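You operate a simulated robot arm through the tools that you are given. There is no shell and no other tool.

The job below is to be done with a simulated two-armed robot. You get a single attempt, and the scene is never put back.

## Task
Turn the four discs to the numbers on the DISCS chart so that the green lamp lights.

Only the result counts: the job must be done as asked and must still hold three seconds after the hand-in. Knocking over, shifting, dropping, spilling or breaking anything else fails it.

## Robot
Two 7-joint arms with fingered hands on one trunk that stands fixed in place. Base frame: the origin is at the foot of the trunk, x ahead of it, y to its left, z up. Readings come in m, degrees, newtons and seconds.
The left shoulder is at [0.06, 0.166, 0.877], the right one opposite. With the tool pointing down near the work surface each hand reaches from about 0.36 to 0.86 m from the base axis, measured 20 degrees to its own side. Payload 5 kg a hand.
The tool frame of a hand sits at the grasp point between the pads (the TCP): z along the fingers, y along the line on which they close. The tips reach 0.032 m beyond it. The gripper opens to 0.16 m; its body begins 0.089 m behind the TCP. The gripper is a hand of 3 fingers: y runs from the thumb to the fingers, the wrist lies at [0, 0, -0.267] in the tool frame, and closing takes about 1.5 s.
Orientation is told as [roll, pitch, yaw] about the base's x, y, z axes, in that order, counted from this pose: with the fingers straight down and closing along the base's y, the tool's x points along the base's -x, its y along +y and its z along -z.

## Interface
- The arms move only by the tool servo_tool. It takes "left_plan", "right_plan" or both (then of equal length, played together; a hand with none holds still); each is text: rows parted by semicolons, each of 6 numbers parted by spaces: the shift along the tool's x, y, z in m, then the turn, a rotation vector about the tool's x, y, z in degrees. In form: dx dy dz wx wy wz; .... A call has 1 to 20 rows; each row shifts and turns the commanded pose from where the row before left it, along the tool's axes as they then stand. "left_fingers" and "right_fingers" are, for a hand that has rows, the closure, from 0 (fully open) to 1 (shut), set as the call begins (left out, the last holds). A row lasts 0.2 s, in which the tool goes at most 0.05 m and 8.6 degrees; a call with a longer step from one row to the next is refused whole, and so is a gripper value outside its range. Where a pose cannot be reached the arm comes as near as it can. A force on the tool above 40 N (or 10 N above the force at the start of the call, whichever is more), or a blocked arm, ends the call early, and 0.2 s more pass. Each finger travels about 0.045 m/s and halts on what it meets, pressing with about 24 N; the grip force reading is that of the motor and also rises with nothing between the fingers. The clock runs only during rows and for 0.2 s after the last one: add rows that do not move to give the fingers time. It gives the time, the measured TCP pose, the force on the tool (base axes), the opening and the grip force at its end, in the units of the frame above (readings bear some noise), with the torque about the TCP (base axes, N m) and any sound that the robot's microphone picked up.
- Cameras (640 x 400 px; columns grow to the right, rows downward): "scene" is now at [0.043, -0.0379, 1.5287]; the picture's right is [-0.52, -0.85, -0.00], its down [-0.56, 0.34, -0.76] and it looks along [0.65, -0.39, -0.65] (base axes); focal length 356 px, centre (320, 200). "left" rides on the left gripper at [-0.065, -0.004, -0.116] in its tool frame; the picture's right is [0.06, -1.00, 0.00], its down [0.87, 0.05, -0.49] and it looks along [0.49, 0.03, 0.87] (tool axes); focal length 261 px, centre (320, 200). "right" rides on the right gripper at [0.065, -0.004, -0.116] in its tool frame; the picture's right is [0.06, 1.00, 0.00], its down [-0.87, 0.05, -0.49] and it looks along [-0.49, 0.03, 0.87] (tool axes); focal length 261 px, centre (320, 200). There is no depth. A picture from a camera that has moved, and an enlarged one, comes with that camera's place and axes in the base frame and with its lens. The place of the scene camera against the robot may be out by one fixed shift of up to 0.012 m in any direction.
- camera(camera): a new picture of that camera. It takes no simulated time.
- move_column(by): slides the trunk up (or, below 0, down) by that many m; the arms and the scene camera ride with it, the base frame stays. It gives what a move gives, with no picture.
- set_fingers(finger1, finger2, thumb_bend, hand): sets how far each is bent, from 0 (flat) to 1 (curled in); at 0.3 the hand is open as for a grip, at 0.7 the pads meet at the TCP. One left out holds its place. A second passes; each finger stops where it meets its share of the squeeze, and holds until it gets a number again. A gripper value or a shape takes the hand back. It gives what a move gives, with no picture; readings hold the bend of each and the force on the fingers (four entries, about 0 where the hand has none), thumb and palm.
- set_grasp(shape, hand): the hand has 3 fingers and takes this shape, open, in about a second: jaw (thumb against the fingers, like two jaws); tri (thumb and two fingers); tip (a fingertip pinch); poke (one finger out to press); point (the index stretched); flat (the hand flat); cup (the hand cupped); fist (a fist). The gripper value then closes the fingers along that shape, each until it touches; the sizes above hold for jaw. It gives what a move gives, with no picture.
- pan_tilt(pan, tilt): turns the head with the scene camera to pan (to the left, within 86 degrees either way) and tilt (down, from -29 to 69), counted from straight ahead of the robot. It gives what a move gives.
- enlarge(camera, box): a new picture of the part [left, top, right, bottom] of that camera's present view, enlarged. It takes no simulated time.
- sign_off(): hands the job in; it is judged then, once.

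Nothing tells you positions but the pictures and the camera data. Unless the task says otherwise, let go and move clear before handing in.

The tools are called after "Call:" as a command line: name --argument value ..., lists and objects as JSON in quotes. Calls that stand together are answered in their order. servo_tool: Moves the arms, as the interface text tells. Its arguments: {"type":"object","properties":{"left_plan":{"type":"string"},"left_fingers":{"type":"number"},"right_plan":{"type":"string"},"right_fingers":{"type":"number"}},"required":[]} The other tools are called the same way: move_column (by) moves the trunk up or down; set_grasp (shape, hand) gives the hand a shape; set_fingers (finger1, finger2, thumb_bend, hand) moves the fingers one by one; pan_tilt (pan, tilt) turns the head that bears the scene camera; camera (camera) takes a picture; enlarge (camera, box) takes an enlarged picture of a part of a camera's view; sign_off () hands the job in.

At the start:

```text
time: 0.0
left_ee_pos: [0.6436, -0.0368, 0.9935]
left_tool_rot: [0.0, 0.0, 0.0]
left_contact_force: [-0.6, 0.1, 0.4]
left_ft_torque: [0.01, -0.02, 0.0]
left_finger_gap: 0.1599
left_grip_force: 0.0
left_shape: jaw
left_bend: [0.3, 0.3, 0.3]
left_finger forces: [0.1, 0.1, 0.1, 0.0, 0.0, 0.0]
right_ee_pos: [0.3623, -0.4619, 0.9608]
right_tool_rot: [0.0, 0.0, 0.0]
right_contact_force: [-0.8, 0.2, 0.5]
right_ft_torque: [0.01, -0.01, 0.0]
right_finger_gap: 0.1599
right_grip_force: 0.0
right_shape: jaw
right_bend: [0.3, 0.3, 0.3]
right_finger forces: [0.0, 0.0, 0.0, 0.0, 0.1, 0.0]
trunk travel left (down, up): [-0.425, 0.165]
head pan, tilt (commanded): [-31.3, 40.6]
```

scene: 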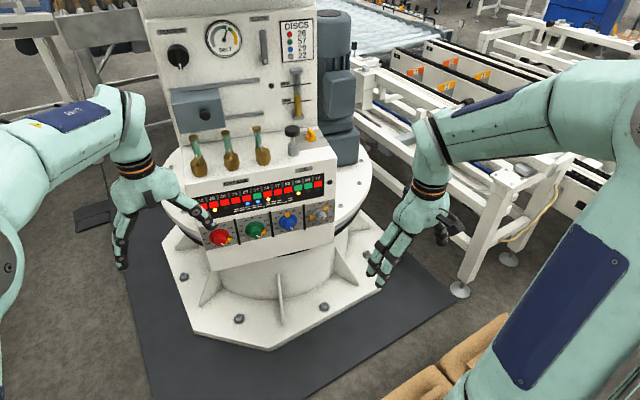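
right: 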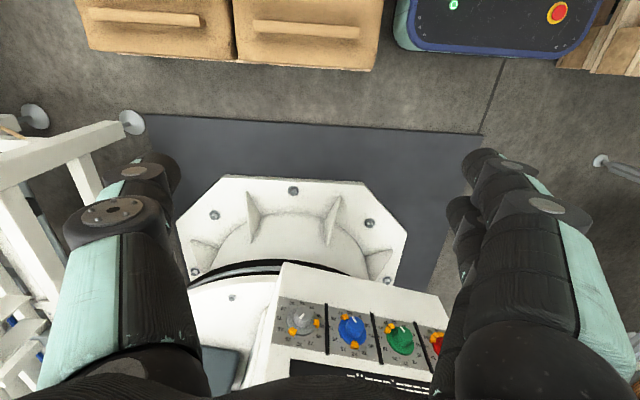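
left: 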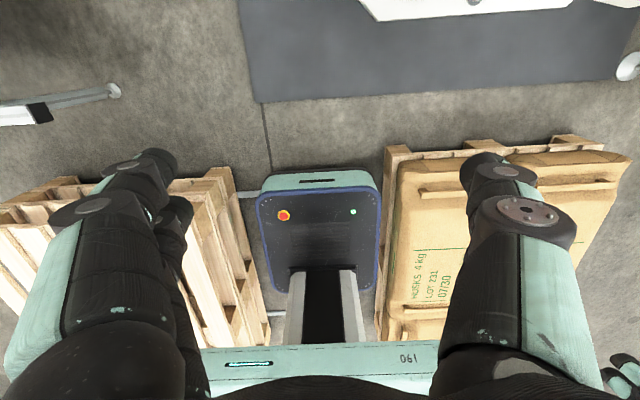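

I see a machine with a console: four coloured discs (red, green, blue, grey) in front and a DISCS chart at the top right. I'll look closer at the chart and the discs first.

Call:
enlarge --camera "scene" --box '[270, 10, 330, 70]'

Call:
enlarge --camera "scene" --box '[180, 160, 350, 270]'

Call:
enlarge --camera "right" --box '[260, 270, 460, 395]'

```text
6.67 times, centred on (300, 40) of scene
camera zoom: at [0.043, -0.0379, 1.5287], right [-0.52, -0.85, 0.0], down [-0.56, 0.34, -0.76], along [0.65, -0.39, -0.65], focal length 2373 px, centre (453, 1267)
```

zoom: 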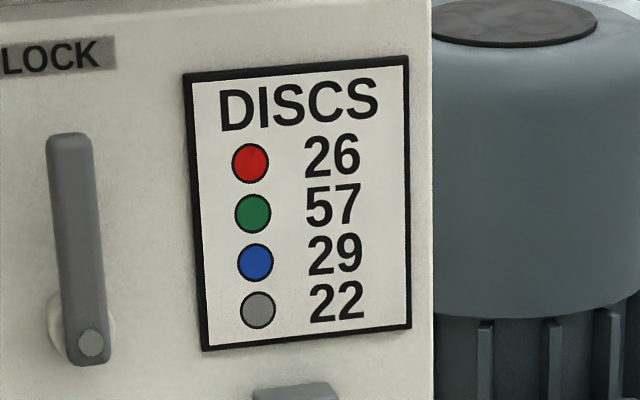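

```text
3.64 times, centred on (265, 215) of scene
camera zoom: at [0.043, -0.0379, 1.5287], right [-0.52, -0.85, 0.0], down [-0.56, 0.34, -0.76], along [0.65, -0.39, -0.65], focal length 1294 px, centre (520, 146)
```

zoom: 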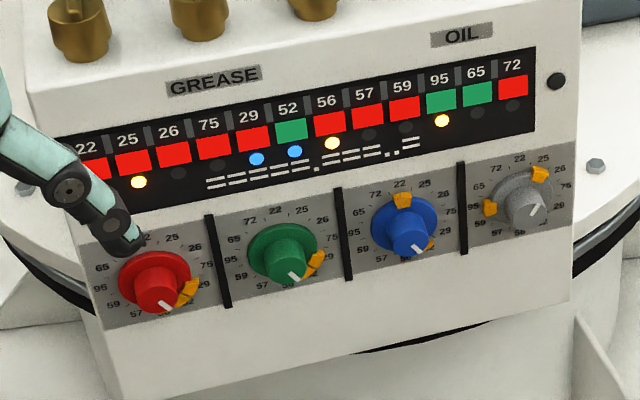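

```text
3.20 times, centred on (360, 332) of right
camera zoom: at [0.2963, -0.4665, 1.0767], right [-0.06, 1.0, 0.0], down [0.87, 0.05, 0.49], along [0.49, 0.03, -0.87], focal length 834 px, centre (192, -224)
```

zoom: 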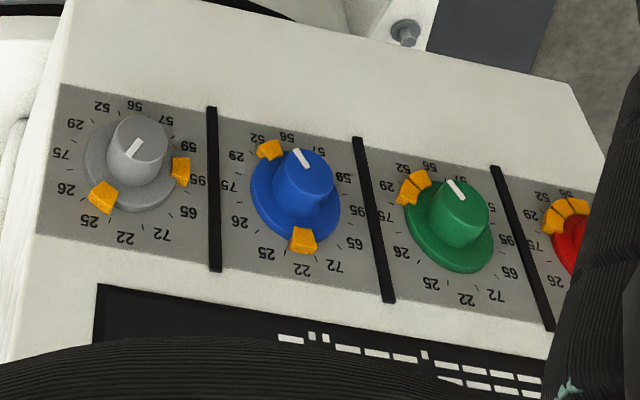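

The chart reads red 26, green 57, blue 29, grey 22. The dials sit on a nearly upright panel at about x 0.75–0.83, y −0.16 to −0.47, z 0.745, facing the robot; I'll zoom in more on each disc to understand the markers and pointers.

Call:
enlarge --camera "scene" --box '[230, 200, 290, 250]'

Call:
enlarge --camera "scene" --box '[275, 190, 345, 245]'

Call:
enlarge --camera "right" --box '[270, 290, 370, 360]'

Call:
enlarge --camera "right" --box '[360, 310, 460, 370]'

Call:
enlarge --camera "scene" --box '[140, 0, 330, 190]'

```text
8.00 times, centred on (260, 225) of scene
camera zoom: at [0.043, -0.0379, 1.5287], right [-0.52, -0.85, 0.0], down [-0.56, 0.34, -0.76], along [0.65, -0.39, -0.65], focal length 2848 px, centre (800, 0)
```

zoom: 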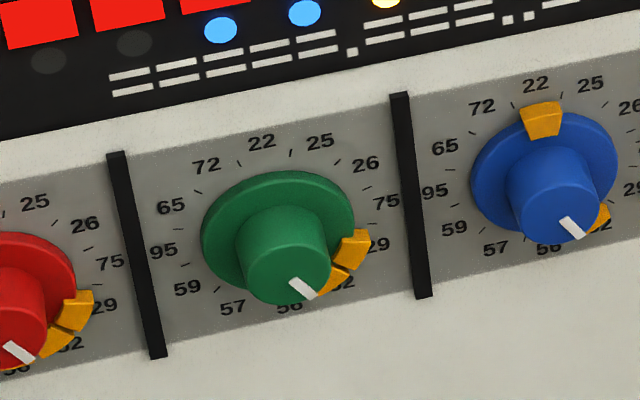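

```text
7.27 times, centred on (310, 218) of scene
camera zoom: at [0.043, -0.0379, 1.5287], right [-0.52, -0.85, 0.0], down [-0.56, 0.34, -0.76], along [0.65, -0.39, -0.65], focal length 2589 px, centre (393, 73)
```

zoom: 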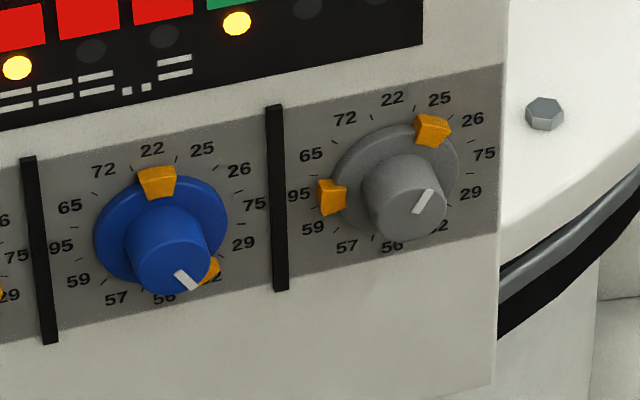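

```text
5.71 times, centred on (320, 325) of right
camera zoom: at [0.2963, -0.4665, 1.0767], right [-0.06, 1.0, 0.0], down [0.87, 0.05, 0.49], along [0.49, 0.03, -0.87], focal length 1489 px, centre (320, -514)
```

zoom: 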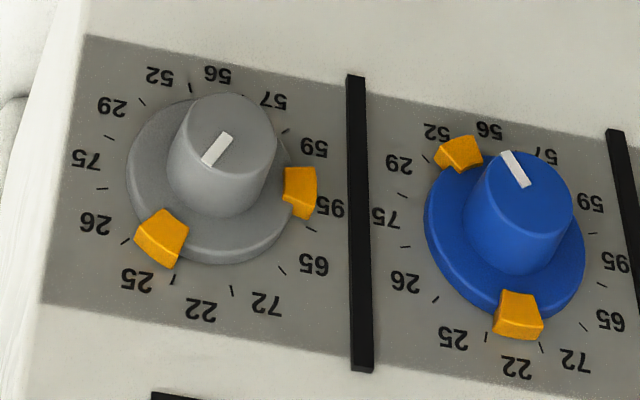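

```text
6.40 times, centred on (410, 340) of right
camera zoom: at [0.2963, -0.4665, 1.0767], right [-0.06, 1.0, 0.0], down [0.87, 0.05, 0.49], along [0.49, 0.03, -0.87], focal length 1668 px, centre (-256, -696)
```

zoom: 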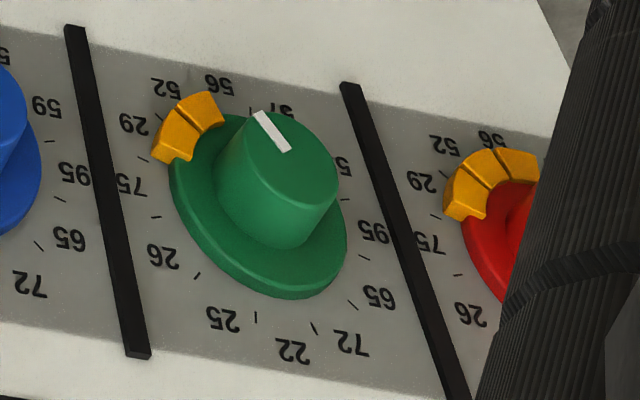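

```text
2.11 times, centred on (235, 95) of scene
camera zoom: at [0.043, -0.0379, 1.5287], right [-0.52, -0.85, 0.0], down [-0.56, 0.34, -0.76], along [0.65, -0.39, -0.65], focal length 749 px, centre (499, 421)
```

zoom: 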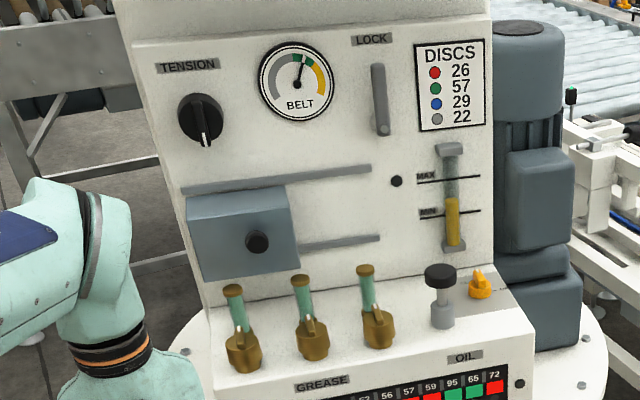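

The dials carry twelve numbers 30° apart (22, 25, 26, 75, 29, 52, 56, 57, 59, 95, 65, 72 going clockwise), each with a white pointer and two orange tabs that may couple the discs. I'll move the left hand out of the way and bring the right hand's camera in front of the panel for a square-on view.

Call:
servo_tool --left_plan "0.01 0.04 0 0 0 0;0.01 0.04 0 0 0 0;0.01 0.04 0 0 0 0;0.01 0.04 0 0 0 0;0.01 0.04 0 0 0 0;0.01 0.04 0 0 0 0;0.01 0.04 0 0 0 0;0.01 0.04 0 0 0 0" --right_plan "-0.0273 0.0238 0.02 0 -7.625 0;-0.0244 0.0238 0.0234 0 -7.625 0;-0.0211 0.0238 0.0265 0 -7.625 0;-0.0174 0.0238 0.029 0 -7.625 0;-0.0134 0.0238 0.0311 0 -7.625 0;-0.0091 0.0238 0.0326 0 -7.625 0;-0.0047 0.0238 0.0335 0 -7.625 0;-0.0002 0.0238 0.0338 0 -7.625 0"

```text
time: 2.0
left_ee_pos: [0.563, 0.2822, 0.9933]
left_tool_rot: [0.1, 0.1, -0.1]
left_contact_force: [0.1, 0.2, -0.3]
left_ft_torque: [-0.03, 0.01, -0.01]
left_finger_gap: 0.1601
left_grip_force: 0.0
left_shape: jaw
left_bend: [0.3, 0.3, 0.3]
left_finger forces: [0.1, 0.0, 0.0, 0.0, 0.0, 0.0]
right_ee_pos: [0.4915, -0.3504, 0.7965]
right_tool_rot: [-17.1, -31.4, 15.2]
right_contact_force: [-0.1, 0.0, 0.1]
right_ft_torque: [0.02, 0.01, -0.02]
right_finger_gap: 0.16
right_grip_force: 0.1
right_shape: jaw
right_bend: [0.3, 0.3, 0.3]
right_finger forces: [0.0, 0.1, 0.0, 0.0, 0.0, 0.1]
right hand out of reach, approached as far as the arm can: row 4, 5, 6, 7, 8
trunk travel left (down, up): [-0.425, 0.165]
head pan, tilt (commanded): [-31.3, 40.6]
stopped in row 8 (right hand): the arm was blocked; the commanded pose is now the measured one
```

The right arm couldn't follow fully and stopped partway. I'll look at the arm's present pose and at the panel from here.

Call:
camera --camera "scene"

Call:
camera --camera "right"

Call:
camera --camera "left"

```text
taken
camera scene: at [0.0428, -0.0376, 1.5288], right [-0.52, -0.85, 0.0], down [-0.56, 0.34, -0.76], along [0.65, -0.4, -0.65], focal length 356 px, centre (320, 200)
```

scene: 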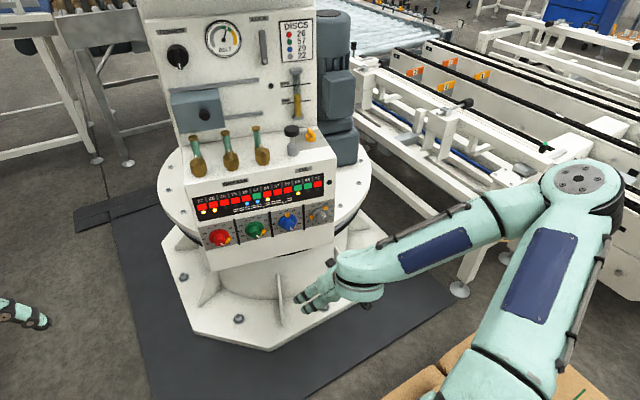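

```text
taken
camera right: at [0.3715, -0.3514, 0.8566], right [-0.16, 0.95, -0.28], down [0.43, 0.32, 0.84], along [0.89, 0.01, -0.46], focal length 261 px, centre (320, 200)
```

right: 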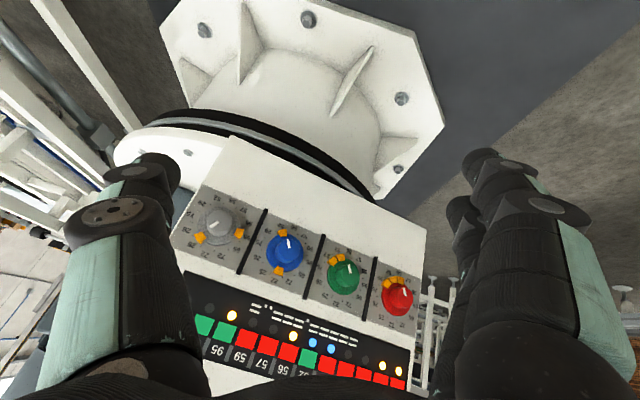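

```text
taken
camera left: at [0.6266, 0.2799, 1.1083], right [-0.07, -1.0, 0.0], down [-0.87, 0.06, 0.49], along [-0.49, 0.03, -0.87], focal length 261 px, centre (320, 200)
```

left: 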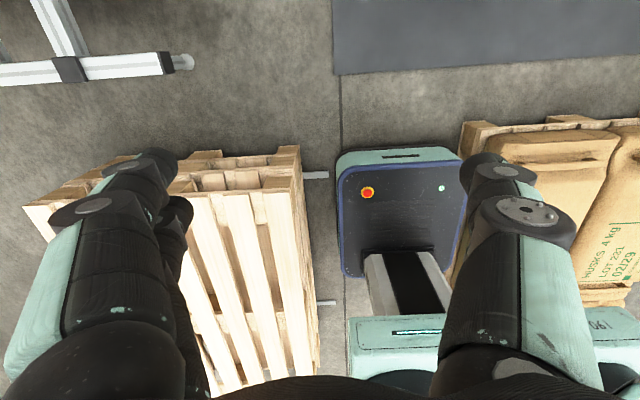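

From here the right-hand camera sees all four dials well. I'll enlarge it to read pointers, tabs and numbers.

Call:
enlarge --camera "right" --box '[170, 180, 300, 290]'

Call:
enlarge --camera "right" --box '[300, 235, 430, 335]'

Call:
enlarge --camera "right" --box '[170, 260, 430, 400]'

```text
3.64 times, centred on (235, 235) of right
camera zoom: at [0.3715, -0.3514, 0.8566], right [-0.16, 0.95, -0.28], down [0.43, 0.32, 0.84], along [0.89, 0.01, -0.46], focal length 948 px, centre (629, 73)
```

zoom: 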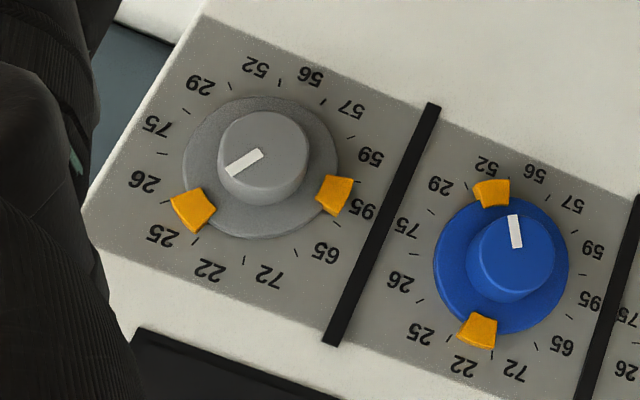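

```text
4.00 times, centred on (365, 285) of right
camera zoom: at [0.3715, -0.3514, 0.8566], right [-0.16, 0.95, -0.28], down [0.43, 0.32, 0.84], along [0.89, 0.01, -0.46], focal length 1043 px, centre (140, -140)
```

zoom: 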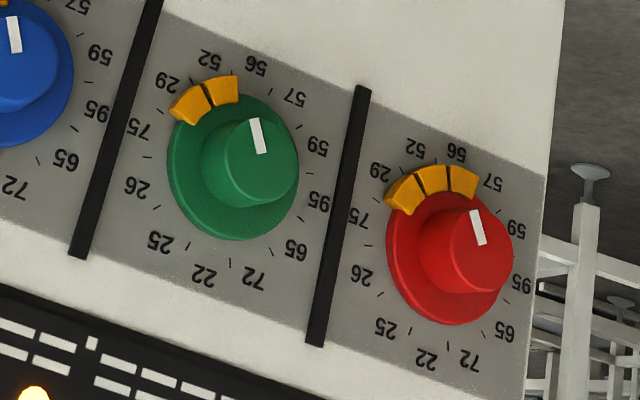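

```text
2.46 times, centred on (300, 330) of right
camera zoom: at [0.3715, -0.3514, 0.8566], right [-0.16, 0.95, -0.28], down [0.43, 0.32, 0.84], along [0.89, 0.01, -0.46], focal length 642 px, centre (369, -120)
```

zoom: 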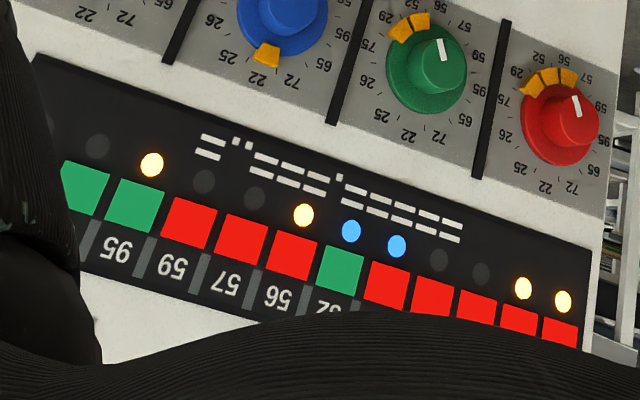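

Each disc has its own tab in line with its white pointer: grey reads 25, and blue, green and red read 52. Extra tabs show at 95 on grey, 22 on blue, 29 on green, and 29 and 56 on red. I'll bring the right hand to a forward-pointing standoff in front of the blue dial.

Call:
servo_tool --right_plan "-0.0231 0.0021 0.0267 0 0 0;-0.0231 0.0021 0.0267 0 0 0;-0.0231 0.0021 0.0267 0 0 0;-0.0231 0.0021 0.0267 0 0 0;-0.0231 0.0021 0.0267 0 0 0;0 0 0 1.272 -6.769 2.829;0 0 0 1.272 -6.769 2.829;0 0 0 1.272 -6.769 2.829;0 0 0 1.272 -6.769 2.829;0 0 0 1.272 -6.769 2.829;0 0 0 1.272 -6.769 2.829;0 0 0 1.272 -6.769 2.829;0 0 0 1.272 -6.769 2.829"

```text
time: 4.8
left_ee_pos: [0.5635, 0.2839, 0.9926]
left_tool_rot: [0.0, 0.0, -0.1]
left_contact_force: [0.5, -0.3, -0.4]
left_ft_torque: [-0.02, -0.01, 0.0]
left_finger_gap: 0.1598
left_grip_force: 0.3
left_shape: jaw
left_bend: [0.3, 0.3, 0.3]
left_finger forces: [0.0, 0.0, 0.0, 0.1, 0.0, 0.1]
right_ee_pos: [0.6603, -0.3456, 0.7532]
right_tool_rot: [-18.3, -42.5, 14.2]
right_contact_force: [-0.4, -0.4, 0.0]
right_ft_torque: [-0.01, 0.01, -0.01]
right_finger_gap: 0.16
right_grip_force: 0.0
right_shape: jaw
right_bend: [0.3, 0.3, 0.3]
right_finger forces: [0.0, 0.0, 0.0, 0.1, 0.0, 0.0]
right hand out of reach, approached as far as the arm can: row 7, 8, 9, 10, 11, 12, 13
trunk travel left (down, up): [-0.425, 0.165]
head pan, tilt (commanded): [-31.3, 40.6]
```

The right arm's wrist runs out of range before pointing straight at the panel; the left arm, coming from the other side, suits this panel angle better. I'll retract the right hand first by reversing its path.

Call:
servo_tool --right_plan "0 0 0 -1.272 6.769 -2.829;0 0 0 -1.272 6.769 -2.829;0 0 0 -1.272 6.769 -2.829;0 0 0 -1.272 6.769 -2.829;0 0 0 -1.272 6.769 -2.829;0 0 0 -1.272 6.769 -2.829;0 0 0 -1.272 6.769 -2.829;0 0 0 -1.272 6.769 -2.829;0.0231 -0.0021 -0.0267 0 0 0;0.0231 -0.0021 -0.0267 0 0 0;0.0231 -0.0021 -0.0267 0 0 0;0.0231 -0.0021 -0.0267 0 0 0;0.0231 -0.0021 -0.0267 0 0 0;0.0049 -0.0288 -0.0249 0 0 0;0.0049 -0.0288 -0.0249 0 0 0;0.0049 -0.0288 -0.0249 0 0 0;0.0049 -0.0288 -0.0249 0 0 0;0.0049 -0.0288 -0.0249 0 0 0;0.0049 -0.0288 -0.0249 0 0 0"

```text
time: 8.8
left_ee_pos: [0.5617, 0.2842, 0.992]
left_tool_rot: [0.1, 0.0, -0.1]
left_contact_force: [0.7, 0.4, 0.0]
left_ft_torque: [0.0, 0.02, 0.0]
left_finger_gap: 0.16
left_grip_force: 0.2
left_shape: jaw
left_bend: [0.3, 0.3, 0.3]
left_finger forces: [0.1, 0.1, 0.0, 0.0, 0.0, 0.0]
right_ee_pos: [0.6565, -0.4864, 1.0829]
right_tool_rot: [-9.4, 15.6, 23.1]
right_contact_force: [-0.7, -0.9, 0.3]
right_ft_torque: [0.0, -0.02, -0.01]
right_finger_gap: 0.1601
right_grip_force: 0.1
right_shape: jaw
right_bend: [0.3, 0.3, 0.3]
right_finger forces: [0.0, 0.0, 0.0, 0.1, 0.1, 0.0]
right hand out of reach, approached as far as the arm can: row 19
trunk travel left (down, up): [-0.425, 0.165]
head pan, tilt (commanded): [-31.3, 40.6]
```

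The retreat overshot in rotation because the command had been reset to the reached pose; the hand is free in the air at about [0.66, −0.49, 1.08]. I'll bring the right hand back to its starting area, pointing down.

Call:
servo_tool --right_plan "0.0318 0.0175 0.0216 0 0 0;0.0318 0.0175 0.0216 0 0 0;0.0318 0.0175 0.0216 0 0 0;0.0318 0.0175 0.0216 0 0 0;0.0318 0.0175 0.0216 0 0 0;0.0318 0.0175 0.0216 0 0 0;0.0318 0.0175 0.0216 0 0 0;0 0 0 -3.1 -3.37 6.05;0 0 0 -3.1 -3.37 6.05;0 0 0 -3.1 -3.37 6.05;0 0 0 -3.1 -3.37 6.05"

Call:
camera --camera "scene"

```text
time: 11.2
left_ee_pos: [0.5629, 0.2839, 0.9931]
left_tool_rot: [0.0, -0.1, -0.1]
left_contact_force: [0.1, -0.3, 0.0]
left_ft_torque: [-0.02, 0.0, -0.05]
left_finger_gap: 0.1597
left_grip_force: 0.2
left_shape: jaw
left_bend: [0.3, 0.3, 0.3]
left_finger forces: [0.0, 0.0, 0.0, 0.0, 0.1, 0.1]
right_ee_pos: [0.3788, -0.5005, 0.9802]
right_tool_rot: [0.1, -0.1, -0.1]
right_contact_force: [0.7, 0.7, -0.4]
right_ft_torque: [0.01, 0.0, 0.01]
right_finger_gap: 0.1599
right_grip_force: 0.0
right_shape: jaw
right_bend: [0.3, 0.3, 0.3]
right_finger forces: [0.0, 0.0, 0.0, 0.0, 0.0, 0.0]
trunk travel left (down, up): [-0.425, 0.165]
head pan, tilt (commanded): [-31.3, 40.6]
```

```text
taken
camera scene: at [0.0427, -0.0379, 1.5287], right [-0.52, -0.85, 0.0], down [-0.56, 0.34, -0.76], along [0.65, -0.39, -0.65], focal length 356 px, centre (320, 200)
```

scene: 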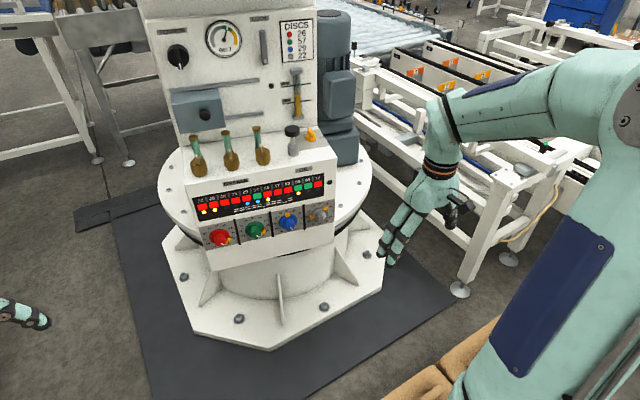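

The right hand is back out of the way. Now I'll bring the left hand round to a forward-pointing standoff in front of the red dial.

Call:
servo_tool --left_plan "-0.0116 -0.0372 0.0212 0.932 -8.142 0.932;-0.009 -0.0367 0.0233 0.932 -8.142 0.932;-0.0062 -0.0362 0.0249 0.932 -8.142 0.932;-0.0031 -0.0357 0.0262 0.932 -8.142 0.932;0.0001 -0.0352 0.027 0.932 -8.142 0.932;0.0034 -0.0348 0.0273 0.932 -8.142 0.932;0.0067 -0.0344 0.0272 0.932 -8.142 0.932;0.0099 -0.0341 0.0265 0.932 -8.142 0.932;0.0131 -0.0339 0.0255 0.932 -8.142 0.932;0.0161 -0.0337 0.0239 0.932 -8.142 0.932;0.0188 -0.0336 0.022 0.932 -8.142 0.932"

Call:
camera --camera "scene"

Call:
camera --camera "left"

```text
time: 13.6
left_ee_pos: [0.6902, -0.1259, 0.7588]
left_tool_rot: [-169.4, -90.0, 156.3]
left_contact_force: [0.0, -0.7, 0.2]
left_ft_torque: [0.02, 0.04, 0.02]
left_finger_gap: 0.1597
left_grip_force: 0.0
left_shape: jaw
left_bend: [0.3, 0.3, 0.3]
left_finger forces: [0.1, 0.0, 0.0, 0.0, 0.0, 0.0]
right_ee_pos: [0.3792, -0.4993, 0.9793]
right_tool_rot: [0.1, 0.1, 0.0]
right_contact_force: [-0.4, -0.2, 0.3]
right_ft_torque: [-0.04, -0.01, 0.01]
right_finger_gap: 0.1601
right_grip_force: 0.0
right_shape: jaw
right_bend: [0.3, 0.3, 0.3]
right_finger forces: [0.0, 0.0, 0.0, 0.1, 0.0, 0.1]
trunk travel left (down, up): [-0.425, 0.165]
head pan, tilt (commanded): [-31.3, 40.6]
```

```text
taken
camera scene: at [0.0434, -0.0381, 1.5288], right [-0.52, -0.85, 0.0], down [-0.56, 0.34, -0.76], along [0.65, -0.39, -0.65], focal length 356 px, centre (320, 200)
```

scene: 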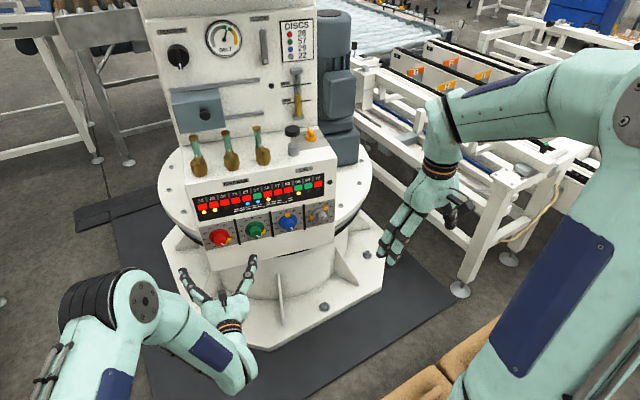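

```text
taken
camera left: at [0.5756, -0.1029, 0.824], right [-0.22, -0.97, -0.06], down [-0.47, 0.16, -0.87], along [0.86, -0.17, -0.49], focal length 261 px, centre (320, 200)
```

left: 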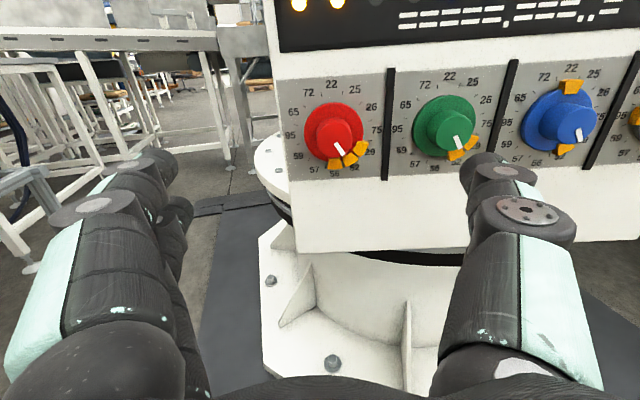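

The left arm reaches the forward-pointing pose well and its camera gives an upright view of the dials. I'll enlarge this to measure the dial positions.

Call:
enlarge --camera "left" --box '[270, 60, 490, 190]'

Call:
enlarge --camera "left" --box '[490, 50, 640, 170]'

```text
2.91 times, centred on (380, 125) of left
camera zoom: at [0.5756, -0.1029, 0.824], right [-0.22, -0.97, -0.06], down [-0.47, 0.16, -0.87], along [0.86, -0.17, -0.49], focal length 758 px, centre (146, 418)
```

zoom: 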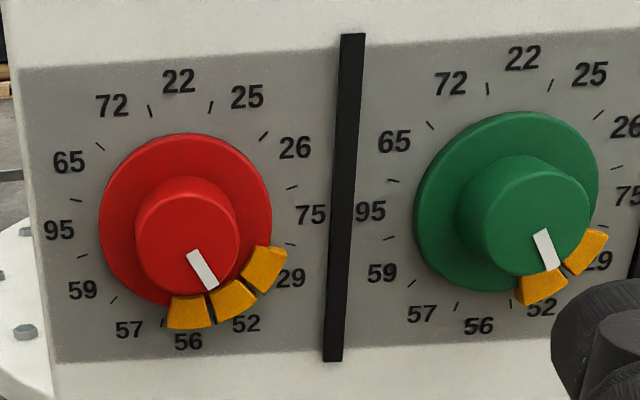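

```text
3.33 times, centred on (565, 110) of left
camera zoom: at [0.5756, -0.1029, 0.824], right [-0.22, -0.97, -0.06], down [-0.47, 0.16, -0.87], along [0.86, -0.17, -0.49], focal length 869 px, centre (-497, 500)
```

zoom: 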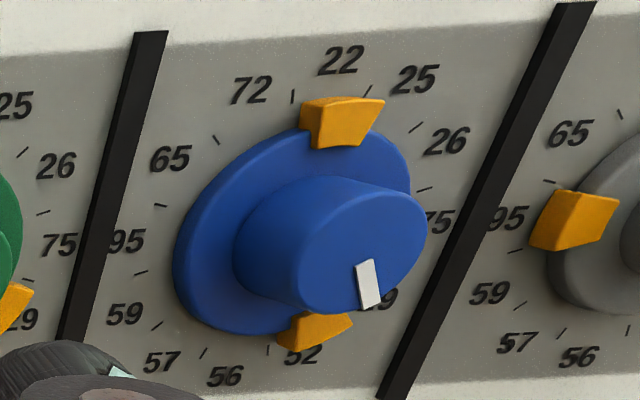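

I can read the sectors clearly: each number sits mid-sector and the ticks are boundaries. I'll shift the left hand sideways in front of the green dial and take a second view to triangulate the knobs.

Call:
servo_tool --left_plan "0 -0.036 0 0 0 0;0 -0.036 0 0 0 0;0 -0.036 0 0 0 0"

Call:
camera --camera "left"

Call:
enlarge --camera "left" --box '[180, 60, 320, 180]'

Call:
enlarge --camera "left" --box '[300, 60, 440, 180]'

Call:
enlarge --camera "left" --box '[400, 50, 560, 180]'

```text
time: 14.4
left_ee_pos: [0.6644, -0.2321, 0.7587]
left_tool_rot: [45.4, -89.9, -58.5]
left_contact_force: [0.2, -0.9, 0.2]
left_ft_torque: [-0.01, -0.01, -0.01]
left_finger_gap: 0.16
left_grip_force: 0.2
left_shape: jaw
left_bend: [0.3, 0.3, 0.3]
left_finger forces: [0.0, 0.1, 0.0, 0.0, 0.0, 0.1]
right_ee_pos: [0.3803, -0.5002, 0.9796]
right_tool_rot: [0.0, 0.0, -0.1]
right_contact_force: [0.0, -0.1, 0.1]
right_ft_torque: [-0.04, 0.0, 0.01]
right_finger_gap: 0.1601
right_grip_force: 0.1
right_shape: jaw
right_bend: [0.3, 0.3, 0.3]
right_finger forces: [0.1, 0.0, 0.0, 0.0, 0.1, 0.1]
trunk travel left (down, up): [-0.425, 0.165]
head pan, tilt (commanded): [-31.3, 40.6]
```

```text
taken
camera left: at [0.5506, -0.2085, 0.8243], right [-0.23, -0.97, -0.06], down [-0.47, 0.17, -0.87], along [0.85, -0.17, -0.49], focal length 261 px, centre (320, 200)
```

left: 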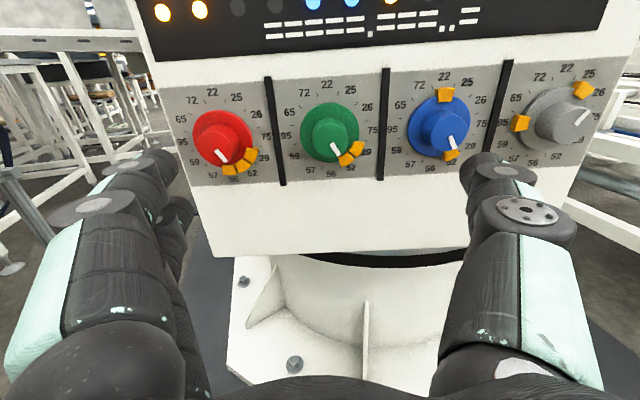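

```text
3.33 times, centred on (250, 120) of left
camera zoom: at [0.5506, -0.2085, 0.8243], right [-0.23, -0.97, -0.06], down [-0.47, 0.17, -0.87], along [0.85, -0.17, -0.49], focal length 869 px, centre (553, 467)
```

zoom: 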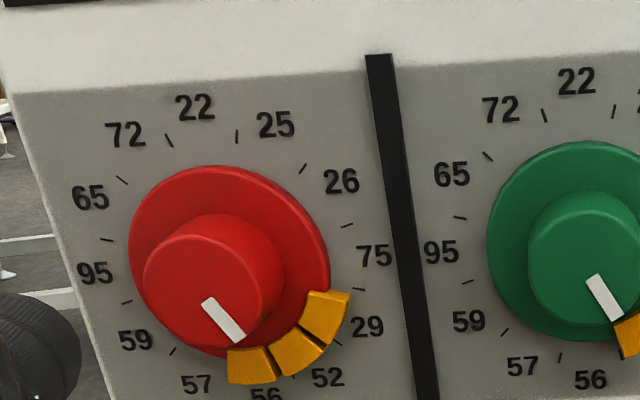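

```text
3.33 times, centred on (370, 120) of left
camera zoom: at [0.5506, -0.2085, 0.8243], right [-0.23, -0.97, -0.06], down [-0.47, 0.17, -0.87], along [0.85, -0.17, -0.49], focal length 869 px, centre (153, 467)
```

zoom: 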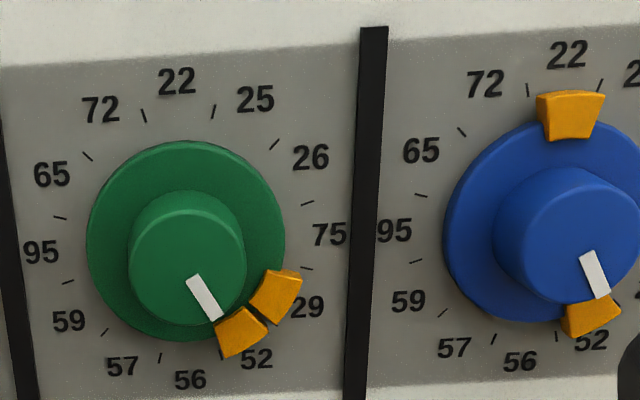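

```text
3.08 times, centred on (480, 115) of left
camera zoom: at [0.5506, -0.2085, 0.8243], right [-0.23, -0.97, -0.06], down [-0.47, 0.17, -0.87], along [0.85, -0.17, -0.49], focal length 802 px, centre (-172, 462)
```

zoom: 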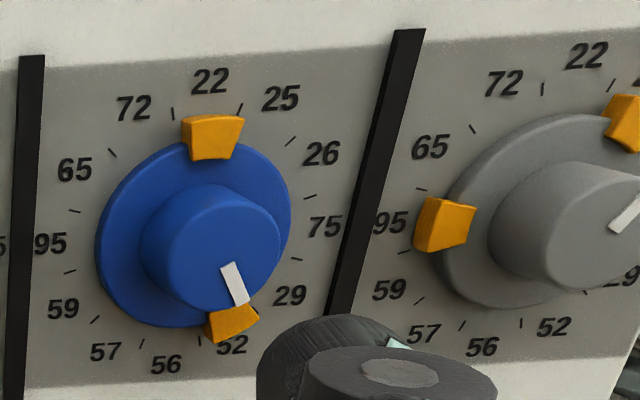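

The panel is upright and the hand is already square to it; knob faces lie about 0.114 m ahead of the left TCP, with green at about [0.775, −0.265, 0.755], spaced 0.105 m apart, knobs about 32 mm across. I'll partly close the fingers and centre on green, then check before advancing.

Call:
servo_tool --left_plan "0.0033 -0.0074 0.02 0 0 0;0 0 0.02 0 0 0;0 0 0 0 0 0;0 0 0 0 0 0;0 0 0 0 0 0" --left_fingers 0.5

Call:
camera --camera "left"

Call:
enlarge --camera "scene" --box '[180, 170, 360, 300]'

```text
time: 15.6
left_ee_pos: [0.702, -0.2457, 0.7556]
left_tool_rot: [-6.7, -90.0, -6.4]
left_contact_force: [-0.8, 0.7, 0.2]
left_ft_torque: [-0.02, 0.0, -0.01]
left_finger_gap: 0.0807
left_grip_force: 0.0
left_shape: jaw
left_bend: [0.72, 0.72, 0.7]
left_finger forces: [0.0, 0.0, 0.0, 0.0, 0.0, 0.0]
right_ee_pos: [0.3791, -0.5007, 0.9785]
right_tool_rot: [0.0, 0.0, -0.2]
right_contact_force: [0.0, -0.2, -0.2]
right_ft_torque: [0.03, -0.03, 0.01]
right_finger_gap: 0.1602
right_grip_force: 0.1
right_shape: jaw
right_bend: [0.3, 0.3, 0.3]
right_finger forces: [0.0, 0.0, 0.0, 0.1, 0.0, 0.0]
trunk travel left (down, up): [-0.425, 0.165]
head pan, tilt (commanded): [-31.3, 40.6]
```

```text
taken
camera left: at [0.5877, -0.2235, 0.8212], right [-0.23, -0.97, -0.06], down [-0.47, 0.16, -0.87], along [0.85, -0.17, -0.49], focal length 261 px, centre (320, 200)
```

left: 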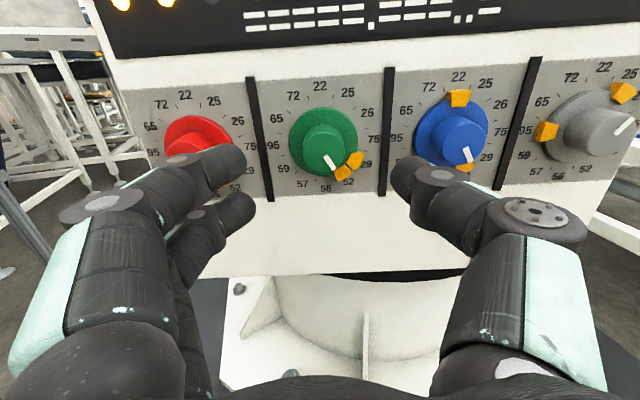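

```text
3.08 times, centred on (270, 235) of scene
camera zoom: at [0.043, -0.0379, 1.5287], right [-0.52, -0.85, 0.0], down [-0.56, 0.34, -0.76], along [0.65, -0.39, -0.65], focal length 1095 px, centre (474, 92)
```

zoom: 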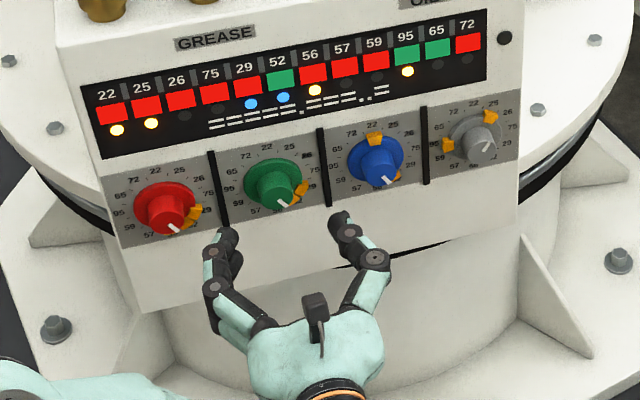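

Call:
enlarge --camera "left" --box '[260, 80, 400, 200]'

```text
3.33 times, centred on (330, 140) of left
camera zoom: at [0.5877, -0.2235, 0.8212], right [-0.23, -0.97, -0.06], down [-0.47, 0.16, -0.87], along [0.85, -0.17, -0.49], focal length 869 px, centre (287, 400)
```

zoom: 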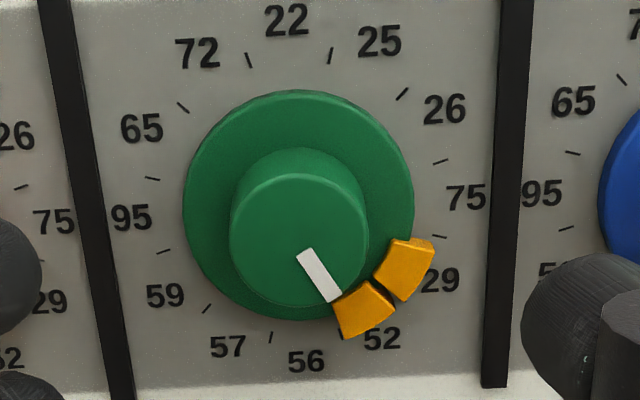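

The green knob's face centre is about 2.8 mm to the right of the hand axis and 75 mm ahead, with the disc surface some 26 mm behind the face. I'll correct sideways and advance so the fingertips overlap the knob by about 15 mm.

Call:
servo_tool --left_plan "0 -0.0027 0.018 0 0 0;0 0 0.018 0 0 0;0 0 0.012 0 0 0;0 0 0.009 0 0 0;0 0 0 0 0 0" --left_fingers 0.58

Call:
camera --camera "left"

Call:
enlarge --camera "scene" --box '[190, 180, 310, 270]'

```text
time: 16.8
left_ee_pos: [0.7561, -0.2634, 0.7562]
left_tool_rot: [13.8, -90.0, -26.9]
left_contact_force: [-0.9, 0.4, 1.1]
left_ft_torque: [0.02, -0.03, -0.02]
left_finger_gap: 0.0678
left_grip_force: 0.2
left_shape: jaw
left_bend: [0.73, 0.73, 0.7]
left_finger forces: [0.1, 0.0, 0.0, 0.1, 0.1, 0.0]
right_ee_pos: [0.38, -0.5, 0.9789]
right_tool_rot: [0.0, -0.1, -0.1]
right_contact_force: [0.2, -0.3, -0.8]
right_ft_torque: [0.02, -0.04, 0.01]
right_finger_gap: 0.16
right_grip_force: 0.0
right_shape: jaw
right_bend: [0.3, 0.3, 0.3]
right_finger forces: [0.1, 0.1, 0.0, 0.0, 0.0, 0.1]
trunk travel left (down, up): [-0.425, 0.165]
head pan, tilt (commanded): [-31.3, 40.6]
```

```text
taken
camera left: at [0.6422, -0.2395, 0.8211], right [-0.23, -0.97, -0.06], down [-0.47, 0.16, -0.87], along [0.85, -0.17, -0.49], focal length 261 px, centre (320, 200)
```

left: 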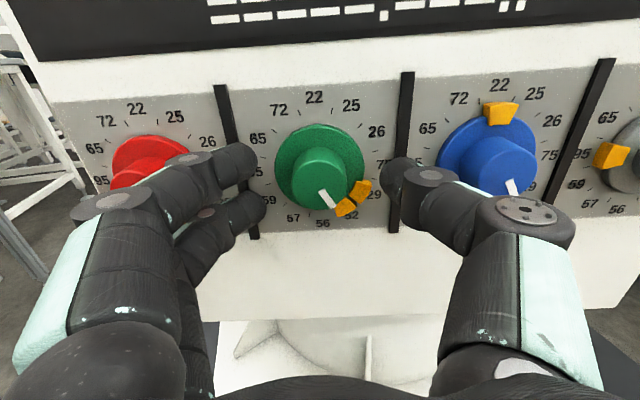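

```text
4.44 times, centred on (250, 225) of scene
camera zoom: at [0.043, -0.0379, 1.5287], right [-0.52, -0.85, 0.0], down [-0.56, 0.34, -0.76], along [0.65, -0.39, -0.65], focal length 1582 px, centre (631, 89)
```

zoom: 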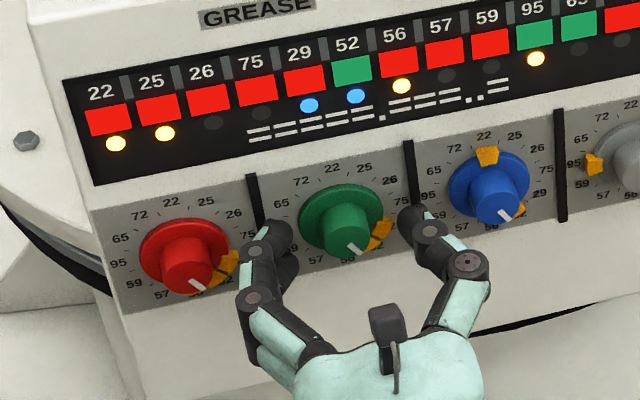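

Call:
enlarge --camera "left" --box '[220, 90, 440, 250]'

```text
2.50 times, centred on (330, 170) of left
camera zoom: at [0.6422, -0.2395, 0.8211], right [-0.23, -0.97, -0.06], down [-0.47, 0.16, -0.87], along [0.85, -0.17, -0.49], focal length 652 px, centre (295, 275)
```

zoom: 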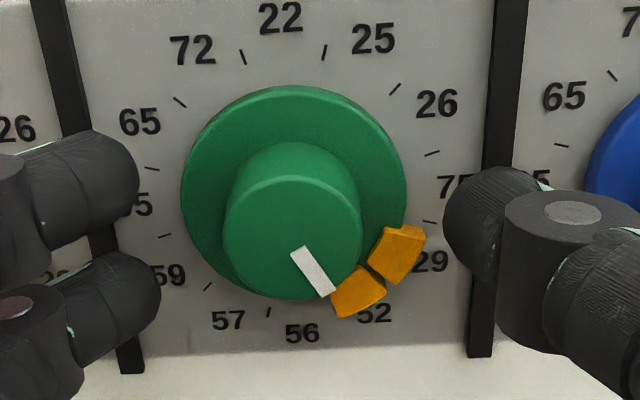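

The knob is well centred between thumb and fingers with about 15 mm overlap. I'll close on it now.

Call:
servo_tool --left_plan "0 0 0 0 0 0;0 0 0 0 0 0;0 0 0 0 0 0;0 0 0 0 0 0;0 0 0 0 0 0;0 0 0 0 0 0" --left_fingers 1.0

Call:
enlarge --camera "left" --box '[220, 90, 440, 250]'

Call:
enlarge --camera "scene" --box '[190, 180, 310, 270]'

```text
time: 18.2
left_ee_pos: [0.7567, -0.2622, 0.7556]
left_tool_rot: [-2.9, -90.0, -10.2]
left_contact_force: [3.2, -0.7, -0.3]
left_ft_torque: [-0.01, -0.01, 0.0]
left_finger_gap: 0.0216
left_grip_force: 23.9
left_shape: jaw
left_bend: [0.72, 0.72, 0.7]
left_finger forces: [8.9, 9.8, 0.1, 0.1, 21.2, 0.0]
right_ee_pos: [0.3797, -0.5003, 0.9791]
right_tool_rot: [-0.1, 0.0, -0.1]
right_contact_force: [-0.9, -0.1, -0.1]
right_ft_torque: [-0.01, -0.03, 0.0]
right_finger_gap: 0.16
right_grip_force: 0.1
right_shape: jaw
right_bend: [0.3, 0.3, 0.3]
right_finger forces: [0.1, 0.0, 0.1, 0.0, 0.0, 0.1]
trunk travel left (down, up): [-0.425, 0.165]
head pan, tilt (commanded): [-31.3, 40.6]
```

```text
2.50 times, centred on (330, 170) of left
camera zoom: at [0.6423, -0.2396, 0.8212], right [-0.23, -0.97, -0.06], down [-0.47, 0.16, -0.87], along [0.85, -0.17, -0.49], focal length 652 px, centre (295, 275)
```

zoom: 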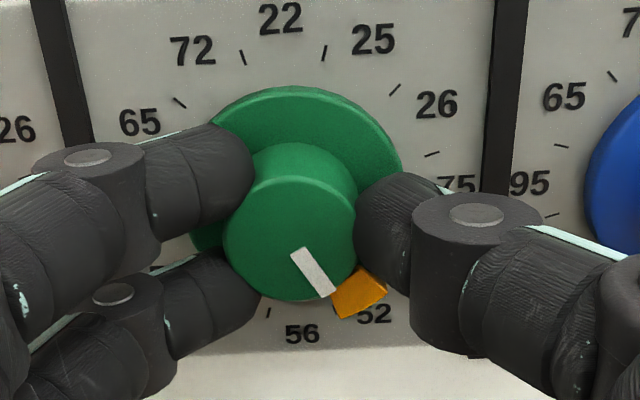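

```text
4.44 times, centred on (250, 225) of scene
camera zoom: at [0.0432, -0.038, 1.5287], right [-0.52, -0.85, 0.0], down [-0.56, 0.34, -0.76], along [0.65, -0.39, -0.65], focal length 1582 px, centre (631, 89)
```

zoom: 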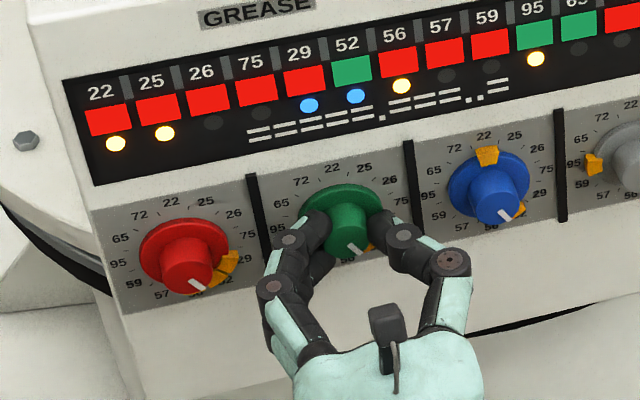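

The grip is firm (about 24 N) and the hand is centred. I'll turn green clockwise by 30° first and see what moves.

Call:
servo_tool --left_plan "0 0 0 0 0 5;0 0 0 0 0 5;0 0 0 0 0 5;0 0 0 0 0 5;0 0 0 0 0 5;0 0 0 0 0 5;0 0 0 0 0 0"

Call:
camera --camera "left"

Call:
enlarge --camera "scene" --box '[190, 170, 350, 270]'

```text
time: 19.8
left_ee_pos: [0.7578, -0.2623, 0.7557]
left_tool_rot: [89.8, -59.9, -103.0]
left_contact_force: [-0.8, -2.4, -1.1]
left_ft_torque: [0.0, 0.03, -0.05]
left_finger_gap: 0.0212
left_grip_force: 24.4
left_shape: jaw
left_bend: [0.72, 0.72, 0.7]
left_finger forces: [9.4, 10.1, 0.1, 0.0, 23.8, 0.1]
right_ee_pos: [0.3781, -0.5009, 0.9797]
right_tool_rot: [-0.1, 0.1, -0.1]
right_contact_force: [0.3, -0.1, -0.8]
right_ft_torque: [-0.02, 0.01, -0.03]
right_finger_gap: 0.1601
right_grip_force: 0.0
right_shape: jaw
right_bend: [0.3, 0.3, 0.3]
right_finger forces: [0.0, 0.0, 0.0, 0.1, 0.0, 0.0]
trunk travel left (down, up): [-0.425, 0.165]
head pan, tilt (commanded): [-31.3, 40.6]
```

```text
taken
camera left: at [0.6351, -0.271, 0.8102], right [-0.19, -0.81, -0.55], down [-0.37, 0.58, -0.72], along [0.91, 0.07, -0.41], focal length 261 px, centre (320, 200)
```

left: 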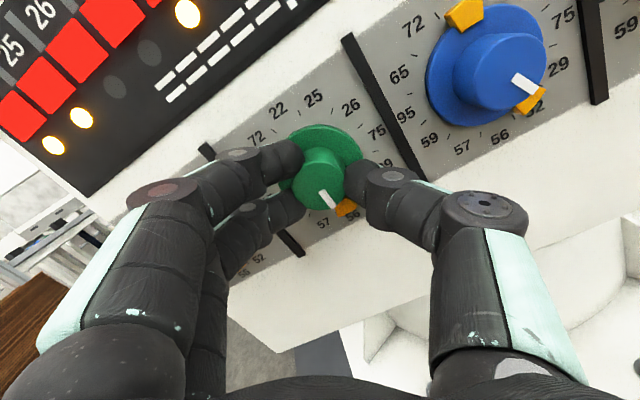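

```text
4.00 times, centred on (270, 220) of scene
camera zoom: at [0.0431, -0.0383, 1.5287], right [-0.52, -0.85, 0.0], down [-0.56, 0.34, -0.76], along [0.65, -0.39, -0.65], focal length 1424 px, centre (520, 120)
```

zoom: 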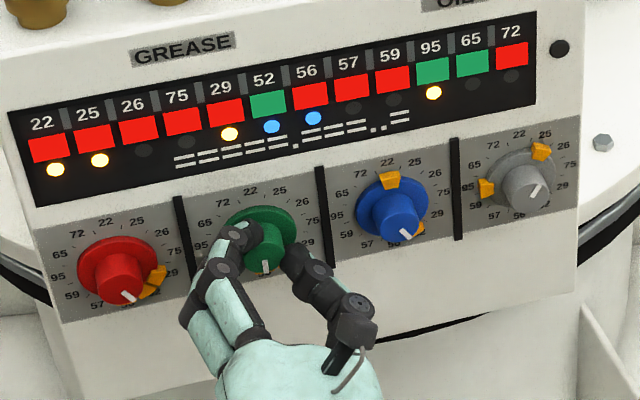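

Only green turned, and its two tabs moved with it, so the discs are independent and the strip lamps just show where tabs stand (blue for overlaps). The target settings would cover exactly the nine red flags, so I'll carry on with another 30° to bring green to 57.

Call:
servo_tool --left_plan "0 0 0 0 0 5;0 0 0 0 0 5;0 0 0 0 0 5;0 0 0 0 0 5;0 0 0 0 0 5;0 0 0 0 0 5;0 0 0 0 0 0"

Call:
camera --camera "left"

Call:
enlarge --camera "scene" --box '[190, 170, 350, 270]'

```text
time: 21.4
left_ee_pos: [0.7569, -0.2625, 0.7549]
left_tool_rot: [90.0, -29.9, -103.0]
left_contact_force: [-3.6, -3.0, -5.9]
left_ft_torque: [0.02, 0.1, -0.08]
left_finger_gap: 0.0212
left_grip_force: 24.2
left_shape: jaw
left_bend: [0.72, 0.72, 0.7]
left_finger forces: [9.5, 10.1, 0.0, 0.0, 26.8, 0.0]
right_ee_pos: [0.3789, -0.5001, 0.9791]
right_tool_rot: [0.1, -0.1, -0.1]
right_contact_force: [-0.8, 0.1, 0.5]
right_ft_torque: [0.0, 0.01, -0.02]
right_finger_gap: 0.1601
right_grip_force: 0.0
right_shape: jaw
right_bend: [0.3, 0.3, 0.3]
right_finger forces: [0.0, 0.0, 0.0, 0.0, 0.1, 0.0]
trunk travel left (down, up): [-0.425, 0.165]
head pan, tilt (commanded): [-31.3, 40.6]
```

```text
taken
camera left: at [0.6301, -0.2928, 0.7847], right [-0.1, -0.43, -0.9], down [-0.3, 0.87, -0.39], along [0.95, 0.23, -0.22], focal length 261 px, centre (320, 200)
```

left: 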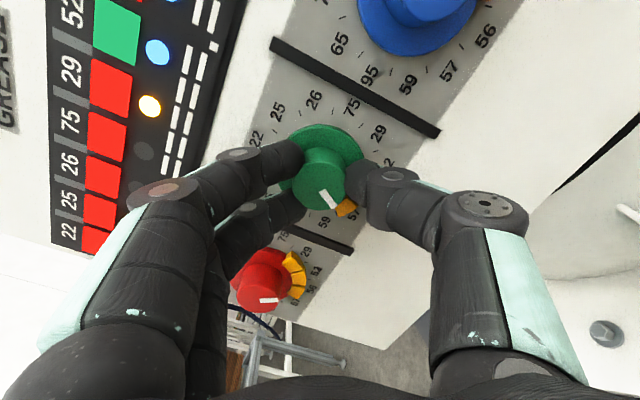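

```text
4.00 times, centred on (270, 220) of scene
camera zoom: at [0.0432, -0.0384, 1.5287], right [-0.52, -0.85, 0.0], down [-0.56, 0.34, -0.76], along [0.65, -0.39, -0.65], focal length 1424 px, centre (520, 120)
```

zoom: 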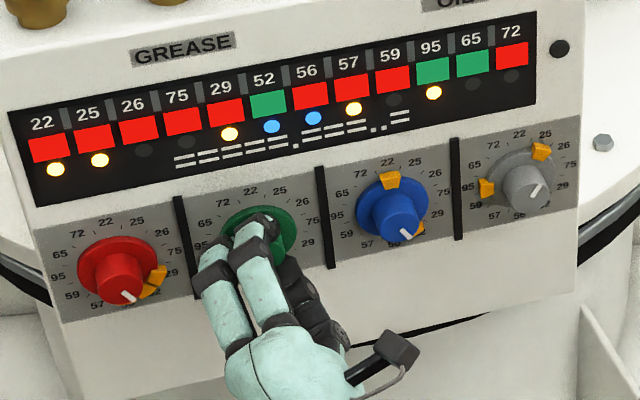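

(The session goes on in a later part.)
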